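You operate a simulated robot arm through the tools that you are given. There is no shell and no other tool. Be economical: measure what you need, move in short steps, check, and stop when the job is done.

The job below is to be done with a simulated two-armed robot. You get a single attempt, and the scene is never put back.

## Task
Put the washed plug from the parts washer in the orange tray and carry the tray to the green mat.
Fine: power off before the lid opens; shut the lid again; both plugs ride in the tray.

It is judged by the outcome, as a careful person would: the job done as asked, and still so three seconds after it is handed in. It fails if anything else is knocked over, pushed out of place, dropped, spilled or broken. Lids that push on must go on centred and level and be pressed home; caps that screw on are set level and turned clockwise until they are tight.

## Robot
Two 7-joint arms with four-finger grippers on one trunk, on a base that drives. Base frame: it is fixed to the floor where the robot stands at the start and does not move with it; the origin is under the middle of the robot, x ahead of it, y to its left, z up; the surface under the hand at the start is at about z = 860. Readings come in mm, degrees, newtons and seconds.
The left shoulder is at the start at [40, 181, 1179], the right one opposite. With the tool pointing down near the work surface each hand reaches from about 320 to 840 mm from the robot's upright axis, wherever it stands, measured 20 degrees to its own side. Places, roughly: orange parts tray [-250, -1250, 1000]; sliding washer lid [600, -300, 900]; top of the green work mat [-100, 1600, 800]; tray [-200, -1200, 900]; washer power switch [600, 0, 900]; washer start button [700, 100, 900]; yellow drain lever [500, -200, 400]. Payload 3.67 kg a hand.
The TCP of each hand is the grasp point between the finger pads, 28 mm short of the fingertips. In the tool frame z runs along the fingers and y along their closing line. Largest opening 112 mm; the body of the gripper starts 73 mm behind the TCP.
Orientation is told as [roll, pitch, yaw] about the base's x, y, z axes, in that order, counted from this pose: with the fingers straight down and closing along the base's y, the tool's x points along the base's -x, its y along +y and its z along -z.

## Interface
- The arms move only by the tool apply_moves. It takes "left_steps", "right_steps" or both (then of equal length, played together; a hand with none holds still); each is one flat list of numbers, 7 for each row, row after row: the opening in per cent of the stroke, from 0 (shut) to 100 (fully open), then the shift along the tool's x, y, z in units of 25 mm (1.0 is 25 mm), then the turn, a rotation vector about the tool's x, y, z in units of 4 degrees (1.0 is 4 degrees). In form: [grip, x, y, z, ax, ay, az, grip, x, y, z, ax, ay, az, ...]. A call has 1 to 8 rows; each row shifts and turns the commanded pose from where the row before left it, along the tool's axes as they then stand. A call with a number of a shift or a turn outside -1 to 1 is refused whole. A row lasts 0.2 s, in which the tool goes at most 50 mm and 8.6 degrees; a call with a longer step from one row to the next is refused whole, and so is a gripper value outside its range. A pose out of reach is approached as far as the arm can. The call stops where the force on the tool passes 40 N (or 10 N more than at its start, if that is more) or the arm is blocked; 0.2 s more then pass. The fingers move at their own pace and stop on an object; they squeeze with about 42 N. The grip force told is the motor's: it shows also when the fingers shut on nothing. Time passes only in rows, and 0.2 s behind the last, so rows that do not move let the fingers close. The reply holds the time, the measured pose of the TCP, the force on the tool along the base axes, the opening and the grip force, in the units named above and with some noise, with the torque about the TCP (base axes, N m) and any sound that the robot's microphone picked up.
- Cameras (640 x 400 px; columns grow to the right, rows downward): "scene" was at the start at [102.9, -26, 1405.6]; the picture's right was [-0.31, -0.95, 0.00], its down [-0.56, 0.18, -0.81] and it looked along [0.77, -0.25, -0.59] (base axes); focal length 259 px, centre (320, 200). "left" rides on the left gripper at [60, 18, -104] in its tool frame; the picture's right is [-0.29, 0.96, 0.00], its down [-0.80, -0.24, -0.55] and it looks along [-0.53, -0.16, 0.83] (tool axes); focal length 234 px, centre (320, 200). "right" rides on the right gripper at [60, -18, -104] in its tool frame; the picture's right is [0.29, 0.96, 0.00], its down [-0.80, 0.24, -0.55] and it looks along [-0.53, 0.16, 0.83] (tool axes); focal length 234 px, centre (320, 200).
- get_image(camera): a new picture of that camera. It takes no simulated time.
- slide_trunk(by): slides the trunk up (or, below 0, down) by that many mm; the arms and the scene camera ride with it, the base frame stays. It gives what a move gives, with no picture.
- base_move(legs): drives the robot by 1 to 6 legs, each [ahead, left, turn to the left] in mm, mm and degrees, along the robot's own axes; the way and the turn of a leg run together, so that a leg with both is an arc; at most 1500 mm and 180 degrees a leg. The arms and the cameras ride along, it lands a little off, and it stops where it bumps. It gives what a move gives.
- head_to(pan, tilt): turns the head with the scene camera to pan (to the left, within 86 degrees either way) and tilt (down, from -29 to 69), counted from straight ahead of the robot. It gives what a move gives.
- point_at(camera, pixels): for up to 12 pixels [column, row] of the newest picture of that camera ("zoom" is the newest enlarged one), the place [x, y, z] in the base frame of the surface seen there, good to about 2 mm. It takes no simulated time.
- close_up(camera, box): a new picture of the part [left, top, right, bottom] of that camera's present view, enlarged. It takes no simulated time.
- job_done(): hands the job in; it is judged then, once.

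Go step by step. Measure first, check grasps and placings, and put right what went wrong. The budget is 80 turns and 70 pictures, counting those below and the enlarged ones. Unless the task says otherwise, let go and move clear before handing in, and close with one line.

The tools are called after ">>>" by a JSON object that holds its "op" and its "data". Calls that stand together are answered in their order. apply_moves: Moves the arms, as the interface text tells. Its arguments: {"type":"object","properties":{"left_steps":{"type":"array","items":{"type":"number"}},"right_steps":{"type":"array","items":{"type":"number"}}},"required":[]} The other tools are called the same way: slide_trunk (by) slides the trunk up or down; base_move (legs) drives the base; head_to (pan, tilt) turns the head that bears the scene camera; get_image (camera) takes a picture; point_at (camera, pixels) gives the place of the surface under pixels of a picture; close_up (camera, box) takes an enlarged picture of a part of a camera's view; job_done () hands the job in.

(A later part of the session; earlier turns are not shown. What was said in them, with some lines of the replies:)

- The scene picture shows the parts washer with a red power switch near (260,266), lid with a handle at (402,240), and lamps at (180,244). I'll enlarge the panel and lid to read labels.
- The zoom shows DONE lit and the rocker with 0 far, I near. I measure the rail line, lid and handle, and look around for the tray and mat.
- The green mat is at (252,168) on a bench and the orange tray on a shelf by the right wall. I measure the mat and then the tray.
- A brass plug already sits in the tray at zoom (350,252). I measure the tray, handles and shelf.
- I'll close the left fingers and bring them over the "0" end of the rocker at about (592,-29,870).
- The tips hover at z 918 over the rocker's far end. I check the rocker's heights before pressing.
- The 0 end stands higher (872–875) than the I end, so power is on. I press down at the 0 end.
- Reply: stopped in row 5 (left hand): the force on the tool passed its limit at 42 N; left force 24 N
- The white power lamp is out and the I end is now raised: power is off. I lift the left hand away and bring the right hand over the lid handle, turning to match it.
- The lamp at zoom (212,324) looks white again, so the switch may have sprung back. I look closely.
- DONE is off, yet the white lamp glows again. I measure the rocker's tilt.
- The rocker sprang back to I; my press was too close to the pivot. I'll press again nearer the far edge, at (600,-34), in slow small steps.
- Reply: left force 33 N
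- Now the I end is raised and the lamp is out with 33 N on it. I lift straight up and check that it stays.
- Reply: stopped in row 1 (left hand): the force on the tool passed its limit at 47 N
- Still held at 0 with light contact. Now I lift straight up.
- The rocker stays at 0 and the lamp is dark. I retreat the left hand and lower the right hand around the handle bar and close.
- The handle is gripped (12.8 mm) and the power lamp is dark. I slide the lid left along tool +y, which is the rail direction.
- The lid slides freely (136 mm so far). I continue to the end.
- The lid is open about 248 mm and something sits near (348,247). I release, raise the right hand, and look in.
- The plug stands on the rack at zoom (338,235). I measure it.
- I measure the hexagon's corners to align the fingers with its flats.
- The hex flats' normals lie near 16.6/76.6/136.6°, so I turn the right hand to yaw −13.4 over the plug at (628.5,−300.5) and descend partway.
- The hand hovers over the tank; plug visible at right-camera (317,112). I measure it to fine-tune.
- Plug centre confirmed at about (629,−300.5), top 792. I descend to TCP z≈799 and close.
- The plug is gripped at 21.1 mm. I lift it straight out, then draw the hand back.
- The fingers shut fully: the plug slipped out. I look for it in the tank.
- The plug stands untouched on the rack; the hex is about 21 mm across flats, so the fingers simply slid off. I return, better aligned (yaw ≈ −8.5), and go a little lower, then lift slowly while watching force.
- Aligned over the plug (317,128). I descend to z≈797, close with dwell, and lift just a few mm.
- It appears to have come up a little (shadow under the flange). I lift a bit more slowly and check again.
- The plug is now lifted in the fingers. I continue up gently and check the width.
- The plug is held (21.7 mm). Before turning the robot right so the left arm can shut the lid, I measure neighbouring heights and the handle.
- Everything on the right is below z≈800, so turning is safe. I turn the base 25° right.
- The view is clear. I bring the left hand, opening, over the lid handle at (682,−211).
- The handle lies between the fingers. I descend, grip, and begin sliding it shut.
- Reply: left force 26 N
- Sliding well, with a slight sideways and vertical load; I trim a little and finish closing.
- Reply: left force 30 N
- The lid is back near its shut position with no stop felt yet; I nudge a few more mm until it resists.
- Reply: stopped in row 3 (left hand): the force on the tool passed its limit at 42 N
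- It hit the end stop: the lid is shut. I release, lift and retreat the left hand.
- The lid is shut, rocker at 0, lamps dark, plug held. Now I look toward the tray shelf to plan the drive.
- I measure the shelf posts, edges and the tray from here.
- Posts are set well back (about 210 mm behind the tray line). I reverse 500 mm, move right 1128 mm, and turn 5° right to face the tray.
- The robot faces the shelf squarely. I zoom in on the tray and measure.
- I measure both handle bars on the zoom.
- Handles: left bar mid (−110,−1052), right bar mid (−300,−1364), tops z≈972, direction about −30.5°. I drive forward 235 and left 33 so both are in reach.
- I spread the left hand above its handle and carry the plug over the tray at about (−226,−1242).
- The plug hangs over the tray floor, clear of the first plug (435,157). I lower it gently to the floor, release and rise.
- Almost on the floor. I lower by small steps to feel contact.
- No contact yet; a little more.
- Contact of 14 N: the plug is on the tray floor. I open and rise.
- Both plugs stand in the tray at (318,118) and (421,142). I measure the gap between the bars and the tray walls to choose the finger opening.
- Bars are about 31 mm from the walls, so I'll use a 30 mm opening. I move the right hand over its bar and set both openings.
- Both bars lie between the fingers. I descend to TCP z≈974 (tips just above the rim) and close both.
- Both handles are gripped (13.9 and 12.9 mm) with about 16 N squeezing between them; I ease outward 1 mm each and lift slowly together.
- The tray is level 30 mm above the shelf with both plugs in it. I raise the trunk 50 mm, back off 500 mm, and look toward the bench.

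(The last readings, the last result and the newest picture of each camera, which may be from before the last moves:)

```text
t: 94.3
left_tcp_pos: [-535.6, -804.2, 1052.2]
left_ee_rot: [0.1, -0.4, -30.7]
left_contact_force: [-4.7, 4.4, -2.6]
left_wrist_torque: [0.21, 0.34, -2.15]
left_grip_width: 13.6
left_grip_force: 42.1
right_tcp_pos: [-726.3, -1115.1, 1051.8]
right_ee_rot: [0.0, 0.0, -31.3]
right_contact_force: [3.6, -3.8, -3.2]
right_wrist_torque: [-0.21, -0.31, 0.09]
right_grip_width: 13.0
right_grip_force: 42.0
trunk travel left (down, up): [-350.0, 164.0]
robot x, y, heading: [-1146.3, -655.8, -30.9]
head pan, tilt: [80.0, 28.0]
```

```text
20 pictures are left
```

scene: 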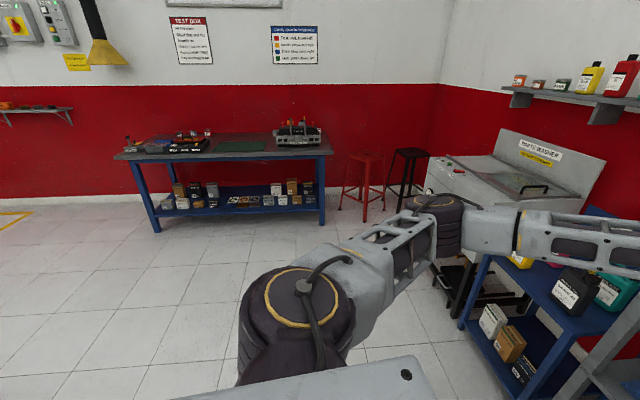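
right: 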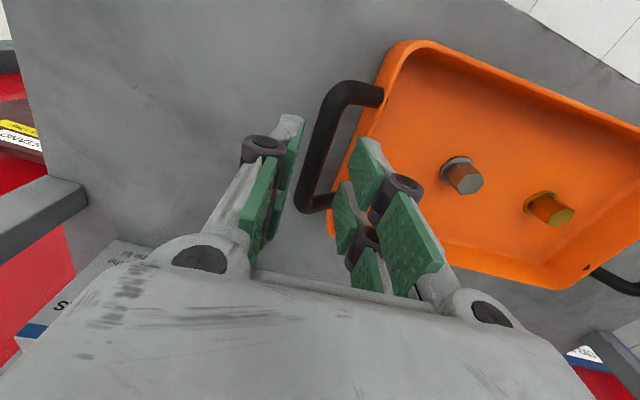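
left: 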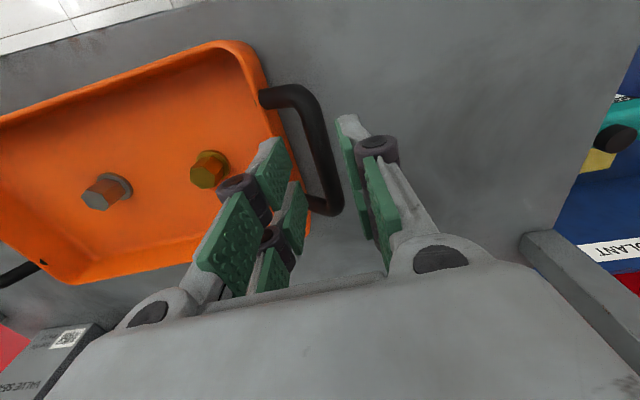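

The floor to the bench is clear. I turn left 91.7° and drive toward the bench, stopping well short.

>>> {"op": "base_move", "data": {"legs": [[0, 0, 91.7], [1400, 178, 0]]}}

>>> {"op": "head_to", "data": {"pan": 0, "tilt": 33}}

>>> {"op": "get_image", "data": {"camera": "scene"}}

```text
t: 105.8
left_tcp_pos: [-523.1, 1265.1, 1052.8]
left_ee_rot: [0.1, -0.6, 61.7]
left_contact_force: [-5.6, -3.2, -2.2]
left_wrist_torque: [-0.05, 0.0, -2.09]
left_grip_width: 14.0
left_grip_force: 42.0
right_tcp_pos: [-205.5, 1087.6, 1052.0]
right_ee_rot: [0.1, 0.0, 61.3]
right_contact_force: [4.8, 3.3, -2.4]
right_wrist_torque: [-0.03, -0.04, 0.16]
right_grip_width: 13.0
right_grip_force: 41.5
trunk travel left (down, up): [-350.0, 164.0]
robot x, y, heading: [-645.6, 650.2, 61.9]
head pan, tilt: [80.0, 28.0]
```

```text
t: 107.3
left_tcp_pos: [-523.1, 1266.0, 1053.9]
left_ee_rot: [0.1, -0.5, 61.7]
left_contact_force: [-4.5, -3.9, -3.1]
left_wrist_torque: [-0.23, 0.16, -2.09]
left_grip_width: 13.9
left_grip_force: 42.2
right_tcp_pos: [-206.1, 1088.8, 1051.9]
right_ee_rot: [-0.1, 0.0, 61.2]
right_contact_force: [4.0, 3.5, -3.1]
right_wrist_torque: [0.22, -0.1, 0.3]
right_grip_width: 12.7
right_grip_force: 41.7
trunk travel left (down, up): [-350.0, 164.0]
robot x, y, heading: [-643.0, 647.5, 61.9]
head pan, tilt: [0.0, 33.0]
```

```text
19 pictures are left
```

scene: 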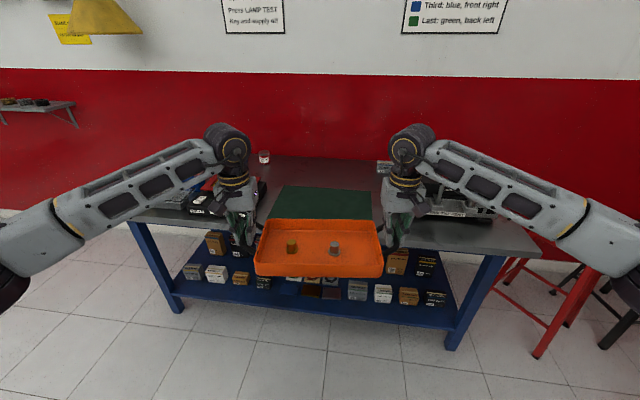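

The tray with both plugs hangs in front of the mat. I measure the mat and its neighbours.

>>> {"op": "point_at", "data": {"camera": "scene", "pixels": [[287, 187], [368, 193], [374, 217], [276, 214], [425, 212], [430, 185], [210, 205], [262, 190], [265, 158], [480, 245], [385, 165], [440, 245]]}}

>>> {"op": "close_up", "data": {"camera": "scene", "box": [160, 140, 500, 300]}}

```text
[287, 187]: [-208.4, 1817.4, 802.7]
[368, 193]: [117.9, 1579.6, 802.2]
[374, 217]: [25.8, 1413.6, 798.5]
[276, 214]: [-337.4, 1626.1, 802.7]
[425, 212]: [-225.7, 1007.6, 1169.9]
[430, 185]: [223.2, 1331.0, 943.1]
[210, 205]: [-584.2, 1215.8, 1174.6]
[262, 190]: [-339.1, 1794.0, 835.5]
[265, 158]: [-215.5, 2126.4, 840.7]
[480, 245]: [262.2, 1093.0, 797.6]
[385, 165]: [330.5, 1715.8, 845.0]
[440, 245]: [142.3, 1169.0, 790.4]
```

```text
1.88 times, centred on (330, 220) of scene
```

zoom: 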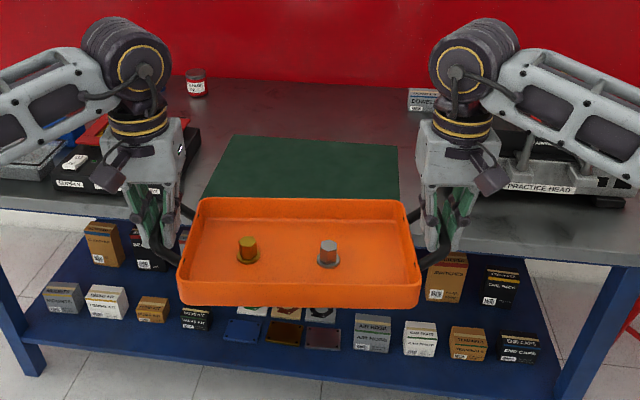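

The mat centre is about (−118,1574), roughly 400×300; the tray centre is (−364,1177). I drive 400 forward and 30 right.

>>> {"op": "base_move", "data": {"legs": [[400, -30, -0.5]]}}

>>> {"op": "head_to", "data": {"pan": 0, "tilt": 45}}

>>> {"op": "get_image", "data": {"camera": "scene"}}

```text
t: 109.8
left_tcp_pos: [-301.1, 1599.8, 1052.9]
left_ee_rot: [0.1, -0.6, 61.0]
left_contact_force: [-4.2, -3.9, -2.2]
left_wrist_torque: [0.06, -0.04, -2.1]
left_grip_width: 13.7
left_grip_force: 41.8
right_tcp_pos: [16.2, 1420.6, 1051.6]
right_ee_rot: [0.0, 0.1, 60.5]
right_contact_force: [3.8, 3.8, -2.8]
right_wrist_torque: [-0.09, 0.0, 0.27]
right_grip_width: 12.8
right_grip_force: 41.7
trunk travel left (down, up): [-350.0, 164.0]
robot x, y, heading: [-426.6, 984.3, 61.1]
head pan, tilt: [0.0, 33.0]
```

```text
t: 110.6
left_tcp_pos: [-299.7, 1600.2, 1051.4]
left_ee_rot: [0.1, -0.5, 60.9]
left_contact_force: [-4.1, -2.2, -1.7]
left_wrist_torque: [0.11, -0.11, -2.08]
left_grip_width: 13.5
left_grip_force: 41.9
right_tcp_pos: [16.7, 1418.3, 1051.1]
right_ee_rot: [0.0, 0.1, 60.5]
right_contact_force: [3.5, 2.6, -3.0]
right_wrist_torque: [-0.21, 0.07, 0.4]
right_grip_width: 13.0
right_grip_force: 41.6
trunk travel left (down, up): [-350.0, 164.0]
robot x, y, heading: [-427.1, 984.6, 61.1]
head pan, tilt: [0.0, 45.0]
```

```text
17 pictures are left
```

scene: 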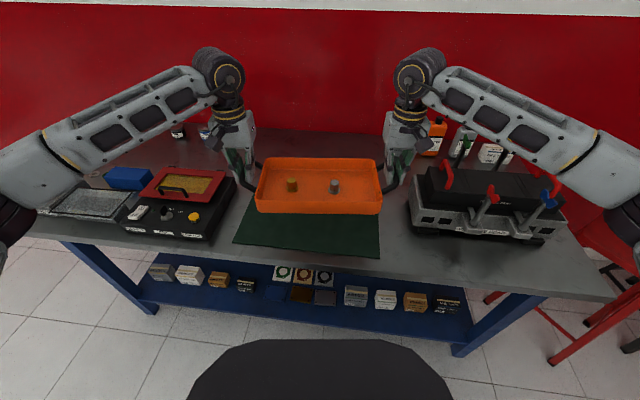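

Near edge of the mat visible at (235,243)–(380,258). I measure it and neighbouring boxes.

>>> {"op": "point_at", "data": {"camera": "scene", "pixels": [[235, 242], [378, 257], [379, 222], [248, 212], [412, 222], [425, 175], [440, 200], [207, 240], [236, 182], [222, 205], [300, 248], [505, 275]]}}

```text
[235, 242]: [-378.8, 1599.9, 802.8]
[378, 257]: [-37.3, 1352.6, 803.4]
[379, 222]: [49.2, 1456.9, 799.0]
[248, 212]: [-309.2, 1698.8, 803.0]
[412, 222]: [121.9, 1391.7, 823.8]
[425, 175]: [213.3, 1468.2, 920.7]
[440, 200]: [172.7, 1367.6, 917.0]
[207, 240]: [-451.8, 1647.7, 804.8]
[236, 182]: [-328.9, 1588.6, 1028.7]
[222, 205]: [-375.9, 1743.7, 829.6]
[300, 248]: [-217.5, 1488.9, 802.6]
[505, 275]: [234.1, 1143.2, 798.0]
```

The mat is turned: its edges run at −35.8°, centre (−126,1587). I turn the base 6.7° right, then shift left 100 and ahead 68.

>>> {"op": "base_move", "data": {"legs": [[0, 0, -6.7], [0, 100, 0], [68, 0, 0]]}}

>>> {"op": "get_image", "data": {"camera": "scene"}}

```text
t: 113.0
left_tcp_pos: [-273.3, 1694.3, 1052.1]
left_ee_rot: [0.1, -0.6, 54.4]
left_contact_force: [-4.5, -2.8, -2.8]
left_wrist_torque: [-0.09, 0.02, -2.13]
left_grip_width: 13.7
left_grip_force: 42.4
right_tcp_pos: [20.5, 1478.2, 1052.1]
right_ee_rot: [0.0, 0.0, 53.9]
right_contact_force: [4.4, 3.1, -3.9]
right_wrist_torque: [0.02, -0.07, 0.26]
right_grip_width: 12.8
right_grip_force: 42.3
trunk travel left (down, up): [-350.0, 164.0]
robot x, y, heading: [-470.3, 1097.9, 54.6]
head pan, tilt: [0.0, 45.0]
```

```text
16 pictures are left
```

scene: 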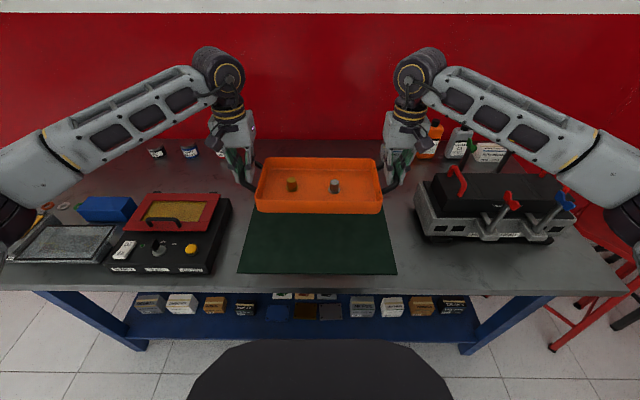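

The tray centre is over the mat centre (−126,1586). Before lowering, I check heights of things under the right forearm.

>>> {"op": "point_at", "data": {"camera": "scene", "pixels": [[437, 122], [462, 130], [490, 148], [452, 170], [512, 202], [558, 182], [470, 180], [440, 200], [415, 205], [445, 90], [520, 125], [205, 200]]}}

```text
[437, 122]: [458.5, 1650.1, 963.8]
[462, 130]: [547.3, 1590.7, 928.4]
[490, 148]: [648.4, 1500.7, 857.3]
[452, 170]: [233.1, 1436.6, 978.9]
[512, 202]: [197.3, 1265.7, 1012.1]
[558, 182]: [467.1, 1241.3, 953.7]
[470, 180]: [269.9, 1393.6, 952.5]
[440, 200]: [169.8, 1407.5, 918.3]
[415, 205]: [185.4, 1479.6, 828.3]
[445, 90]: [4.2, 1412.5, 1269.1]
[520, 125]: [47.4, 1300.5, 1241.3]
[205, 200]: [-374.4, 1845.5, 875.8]
```

Everything near is ≥100 mm from the arm; I lower the trunk 100 mm and look again.

>>> {"op": "slide_trunk", "data": {"by": -100}}

>>> {"op": "get_image", "data": {"camera": "scene"}}

>>> {"op": "point_at", "data": {"camera": "scene", "pixels": [[560, 165], [590, 165], [610, 200], [535, 170], [500, 140], [320, 200]]}}

```text
t: 114.3
left_tcp_pos: [-272.4, 1694.2, 954.4]
left_ee_rot: [0.2, -0.5, 54.3]
left_contact_force: [-4.1, -3.2, -3.1]
left_wrist_torque: [-0.14, 0.19, -2.06]
left_grip_width: 13.5
left_grip_force: 42.6
right_tcp_pos: [20.9, 1477.7, 954.2]
right_ee_rot: [0.0, 0.0, 53.9]
right_contact_force: [3.6, 2.3, -2.6]
right_wrist_torque: [0.14, -0.09, 0.49]
right_grip_width: 12.9
right_grip_force: 42.2
trunk travel left (down, up): [-250.0, 264.0]
robot x, y, heading: [-467.4, 1098.0, 54.6]
head pan, tilt: [0.0, 45.0]
```

```text
15 pictures are left
```

scene: 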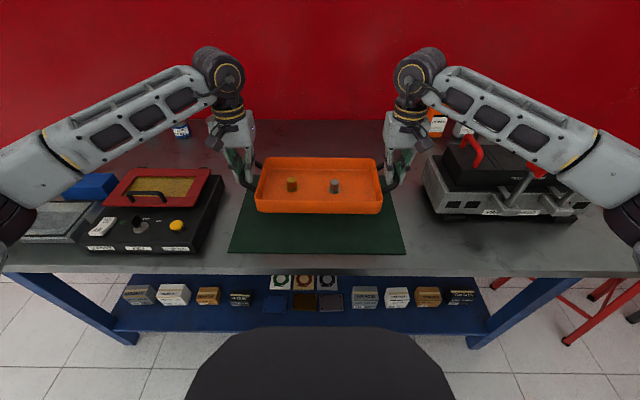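

```text
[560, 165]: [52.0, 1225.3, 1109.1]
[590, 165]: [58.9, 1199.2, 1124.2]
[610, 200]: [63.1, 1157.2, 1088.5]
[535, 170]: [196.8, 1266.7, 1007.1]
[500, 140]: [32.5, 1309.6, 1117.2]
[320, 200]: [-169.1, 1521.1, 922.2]
```

Clear by about 100 mm sideways. I lower 70 mm more, then feel for the mat with small arm steps.

>>> {"op": "slide_trunk", "data": {"by": -70}}

>>> {"op": "apply_moves", "data": {"left_steps": [0, 0, 0, 0.08, 0, 0, 0, 0, 0, 0, 0.08, 0, 0, 0], "right_steps": [0, 0, 0, 0.08, 0, 0, 0, 0, 0, 0, 0.08, 0, 0, 0]}}

>>> {"op": "close_up", "data": {"camera": "scene", "box": [200, 120, 440, 270]}}

```text
t: 115.4
left_tcp_pos: [-272.7, 1693.8, 884.2]
left_ee_rot: [0.1, -0.6, 54.3]
left_contact_force: [-4.1, -1.6, -2.5]
left_wrist_torque: [-0.2, 0.22, -2.04]
left_grip_width: 13.4
left_grip_force: 42.0
right_tcp_pos: [21.5, 1478.3, 883.6]
right_ee_rot: [0.1, 0.0, 53.9]
right_contact_force: [4.0, 2.6, -2.4]
right_wrist_torque: [0.23, -0.18, 0.38]
right_grip_width: 13.1
right_grip_force: 41.8
trunk travel left (down, up): [-180.0, 334.0]
robot x, y, heading: [-472.2, 1100.2, 54.6]
head pan, tilt: [0.0, 45.0]
```

```text
t: 116.0
left_tcp_pos: [-272.8, 1693.8, 879.6]
left_ee_rot: [0.1, -0.6, 54.2]
left_contact_force: [-2.2, -4.5, -3.3]
left_wrist_torque: [-0.1, 0.12, -2.04]
left_grip_width: 13.5
left_grip_force: 42.3
right_tcp_pos: [21.2, 1477.1, 880.1]
right_ee_rot: [0.0, 0.0, 54.0]
right_contact_force: [2.4, 3.7, -2.0]
right_wrist_torque: [0.15, -0.11, 0.37]
right_grip_width: 13.1
right_grip_force: 42.2
trunk travel left (down, up): [-180.0, 334.0]
robot x, y, heading: [-474.5, 1096.2, 54.7]
head pan, tilt: [0.0, 45.0]
```

```text
2.67 times, centred on (320, 195) of scene
```

zoom: 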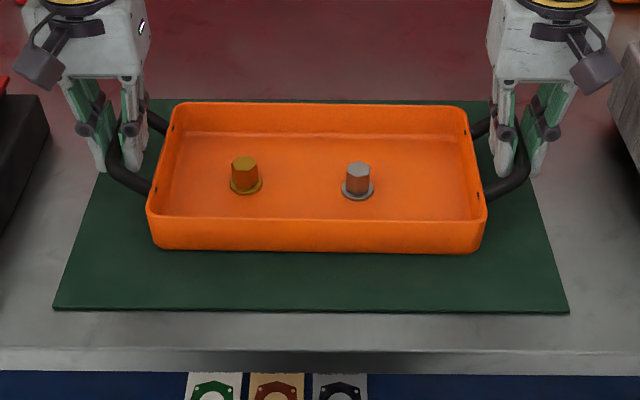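

Still a few mm above the mat. I re-measure mat corners and tray edges to check centring.

>>> {"op": "point_at", "data": {"camera": "zoom", "pixels": [[58, 305], [562, 310], [488, 106], [160, 104], [160, 245], [475, 250], [320, 308], [320, 250], [320, 103], [465, 110]]}}

```text
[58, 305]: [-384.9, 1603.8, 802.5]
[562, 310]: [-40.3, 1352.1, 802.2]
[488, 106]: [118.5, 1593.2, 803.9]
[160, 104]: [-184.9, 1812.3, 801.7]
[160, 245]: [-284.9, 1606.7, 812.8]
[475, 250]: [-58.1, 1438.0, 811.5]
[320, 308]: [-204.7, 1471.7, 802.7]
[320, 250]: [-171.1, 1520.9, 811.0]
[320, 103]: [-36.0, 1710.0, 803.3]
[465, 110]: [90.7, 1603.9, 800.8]
```

The tray lies well within the mat (front 60 mm and rear ~70 mm margins). I lower the last few millimetres.

>>> {"op": "apply_moves", "data": {"left_steps": [0, 0, 0, 0.06, 0, 0, 0, 0, 0, 0, 0.04, 0, 0, 0], "right_steps": [0, 0, 0, 0.06, 0, 0, 0, 0, 0, 0, 0.04, 0, 0, 0]}}

```text
t: 116.6
left_tcp_pos: [-272.4, 1694.0, 879.3]
left_ee_rot: [0.1, -0.6, 54.2]
left_contact_force: [-1.1, -4.0, -1.6]
left_wrist_torque: [0.27, -0.32, -2.04]
left_grip_width: 13.8
left_grip_force: 41.9
right_tcp_pos: [21.0, 1478.3, 878.5]
right_ee_rot: [0.0, -0.1, 53.8]
right_contact_force: [3.5, 6.8, 8.0]
right_wrist_torque: [-0.97, 0.67, 0.38]
right_grip_width: 13.1
right_grip_force: 41.9
trunk travel left (down, up): [-180.0, 334.0]
robot x, y, heading: [-470.0, 1100.8, 54.6]
head pan, tilt: [0.0, 45.0]
```

Contact starts on the right (8 N). A slight bit more on the left side, then a little on both.

>>> {"op": "apply_moves", "data": {"left_steps": [0, 0, 0, 0.05, 0, 0, 0], "right_steps": [0, 0, 0, 0.01, 0, 0, 0]}}

```text
t: 117.0
left_tcp_pos: [-272.6, 1693.6, 877.8]
left_ee_rot: [0.0, -0.7, 54.2]
left_contact_force: [-1.6, -1.1, 4.8]
left_wrist_torque: [-0.54, 0.45, -2.08]
left_grip_width: 13.4
left_grip_force: 41.6
right_tcp_pos: [20.3, 1478.1, 877.2]
right_ee_rot: [-0.1, -0.1, 53.9]
right_contact_force: [4.2, 6.4, 10.7]
right_wrist_torque: [-0.45, 0.36, 0.48]
right_grip_width: 12.9
right_grip_force: 42.1
trunk travel left (down, up): [-180.0, 334.0]
robot x, y, heading: [-471.5, 1099.7, 54.2]
head pan, tilt: [0.0, 45.0]
```

Both sides rest on the mat. I open both hands to 30 mm and rise straight up.

>>> {"op": "apply_moves", "data": {"left_steps": [26, 0, 0, 0, 0, 0, 0, 26, 0, 0, 0, 0, 0, 0, 26, 0, 0, -0.3, 0, 0, 0, 26, 0, 0, -0.6, 0, 0, 0, 26, 0, 0, -1, 0, 0, 0, 26, 0, 0, -1, 0, 0, 0, 26, 0, 0, -1, 0, 0, 0, 26, 0, 0, -1, 0, 0, 0], "right_steps": [26, 0, 0, 0, 0, 0, 0, 26, 0, 0, 0, 0, 0, 0, 26, 0, 0, -0.3, 0, 0, 0, 26, 0, 0, -0.6, 0, 0, 0, 26, 0, 0, -1, 0, 0, 0, 26, 0, 0, -1, 0, 0, 0, 26, 0, 0, -1, 0, 0, 0, 26, 0, 0, -1, 0, 0, 0]}}

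>>> {"op": "slide_trunk", "data": {"by": 80}}

>>> {"op": "base_move", "data": {"legs": [[-350, 0, 0]]}}

>>> {"op": "get_image", "data": {"camera": "scene"}}

```text
t: 118.8
left_tcp_pos: [-274.0, 1693.3, 1000.5]
left_ee_rot: [0.1, -0.7, 54.4]
left_contact_force: [0.0, -0.3, 0.0]
left_wrist_torque: [-0.02, -0.01, 0.02]
left_grip_width: 29.2
left_grip_force: 0.0
right_tcp_pos: [20.7, 1477.6, 1000.2]
right_ee_rot: [0.0, 0.1, 54.0]
right_contact_force: [-0.3, 0.2, 0.8]
right_wrist_torque: [0.03, 0.04, 0.02]
right_grip_width: 29.2
right_grip_force: 0.0
trunk travel left (down, up): [-180.0, 334.0]
robot x, y, heading: [-471.8, 1098.8, 54.3]
head pan, tilt: [0.0, 45.0]
```

```text
t: 119.9
left_tcp_pos: [-272.7, 1694.4, 1078.2]
left_ee_rot: [0.1, -0.5, 54.4]
left_contact_force: [-0.5, -0.3, -0.3]
left_wrist_torque: [-0.02, 0.0, 0.02]
left_grip_width: 29.2
left_grip_force: 0.1
right_tcp_pos: [21.9, 1477.5, 1078.0]
right_ee_rot: [0.0, 0.1, 54.0]
right_contact_force: [0.1, -0.4, 1.7]
right_wrist_torque: [-0.02, 0.02, 0.02]
right_grip_width: 29.2
right_grip_force: 0.1
trunk travel left (down, up): [-260.0, 254.0]
robot x, y, heading: [-473.8, 1094.1, 54.9]
head pan, tilt: [0.0, 45.0]
```

```text
t: 122.2
left_tcp_pos: [-474.6, 1412.2, 1079.2]
left_ee_rot: [0.1, -0.7, 54.4]
left_contact_force: [0.6, 0.1, 0.3]
left_wrist_torque: [0.03, 0.01, 0.01]
left_grip_width: 29.3
left_grip_force: 0.1
right_tcp_pos: [-179.8, 1195.8, 1078.9]
right_ee_rot: [-0.1, 0.1, 53.9]
right_contact_force: [-0.9, 0.0, 0.0]
right_wrist_torque: [0.02, 0.02, 0.02]
right_grip_width: 29.1
right_grip_force: 0.0
trunk travel left (down, up): [-260.0, 254.0]
robot x, y, heading: [-672.8, 814.4, 54.4]
head pan, tilt: [0.0, 45.0]
```

```text
13 pictures are left
```

scene: 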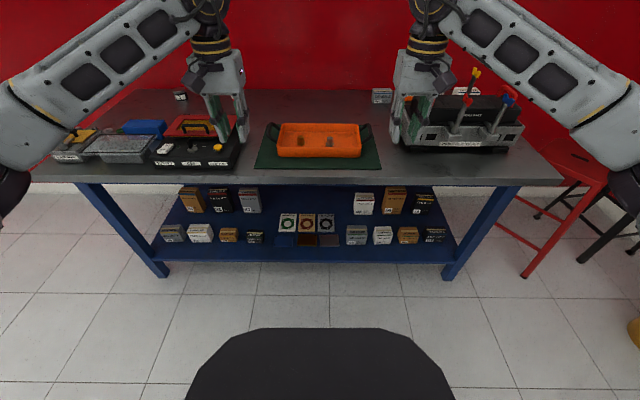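

The tray rests on the mat at (320,142). I check it closely, and the washer from afar to confirm that the lid is still shut and the power off.

>>> {"op": "close_up", "data": {"camera": "scene", "box": [240, 105, 400, 205]}}

>>> {"op": "head_to", "data": {"pan": -82, "tilt": 22}}

>>> {"op": "get_image", "data": {"camera": "scene"}}

```text
4.00 times, centred on (320, 155) of scene
```

zoom: 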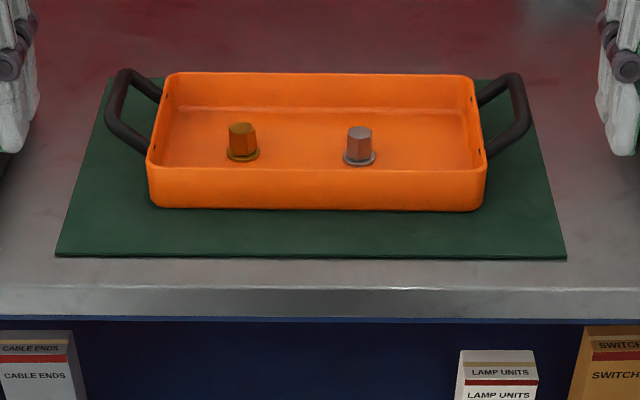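

```text
t: 123.8
left_tcp_pos: [-474.9, 1410.8, 1077.9]
left_ee_rot: [0.1, -0.6, 54.3]
left_contact_force: [-0.4, -1.2, 0.3]
left_wrist_torque: [0.01, 0.0, -0.01]
left_grip_width: 29.1
left_grip_force: 0.0
right_tcp_pos: [-180.4, 1196.4, 1078.5]
right_ee_rot: [0.1, 0.1, 53.9]
right_contact_force: [0.0, 0.3, 0.3]
right_wrist_torque: [0.01, 0.0, -0.01]
right_grip_width: 29.0
right_grip_force: 0.0
trunk travel left (down, up): [-260.0, 254.0]
robot x, y, heading: [-671.2, 818.8, 54.5]
head pan, tilt: [-82.0, 22.0]
```

```text
11 pictures are left
```

scene: 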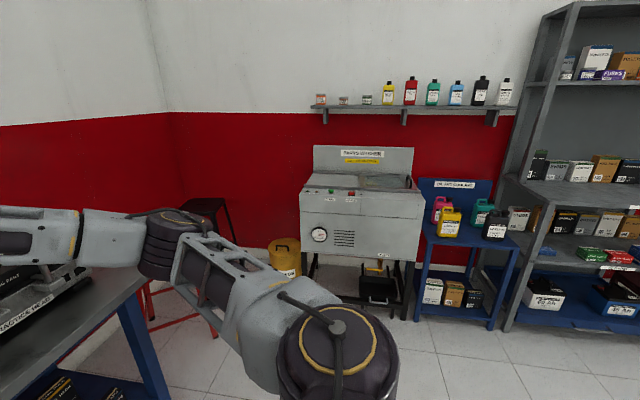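

The close-up shows the tray flat on the green mat with both plugs upright, at zoom (243,140) and (360,145). From here the lid handle is at the right end, so the lid is still shut, and nothing is disturbed. I hand in.

>>> {"op": "job_done", "data": {}}

```text
The job is handed in.
```

The job is done and handed in: the orange tray is on the green mat with both plugs in it, the washer was switched off before its lid was opened, and the lid is shut again.
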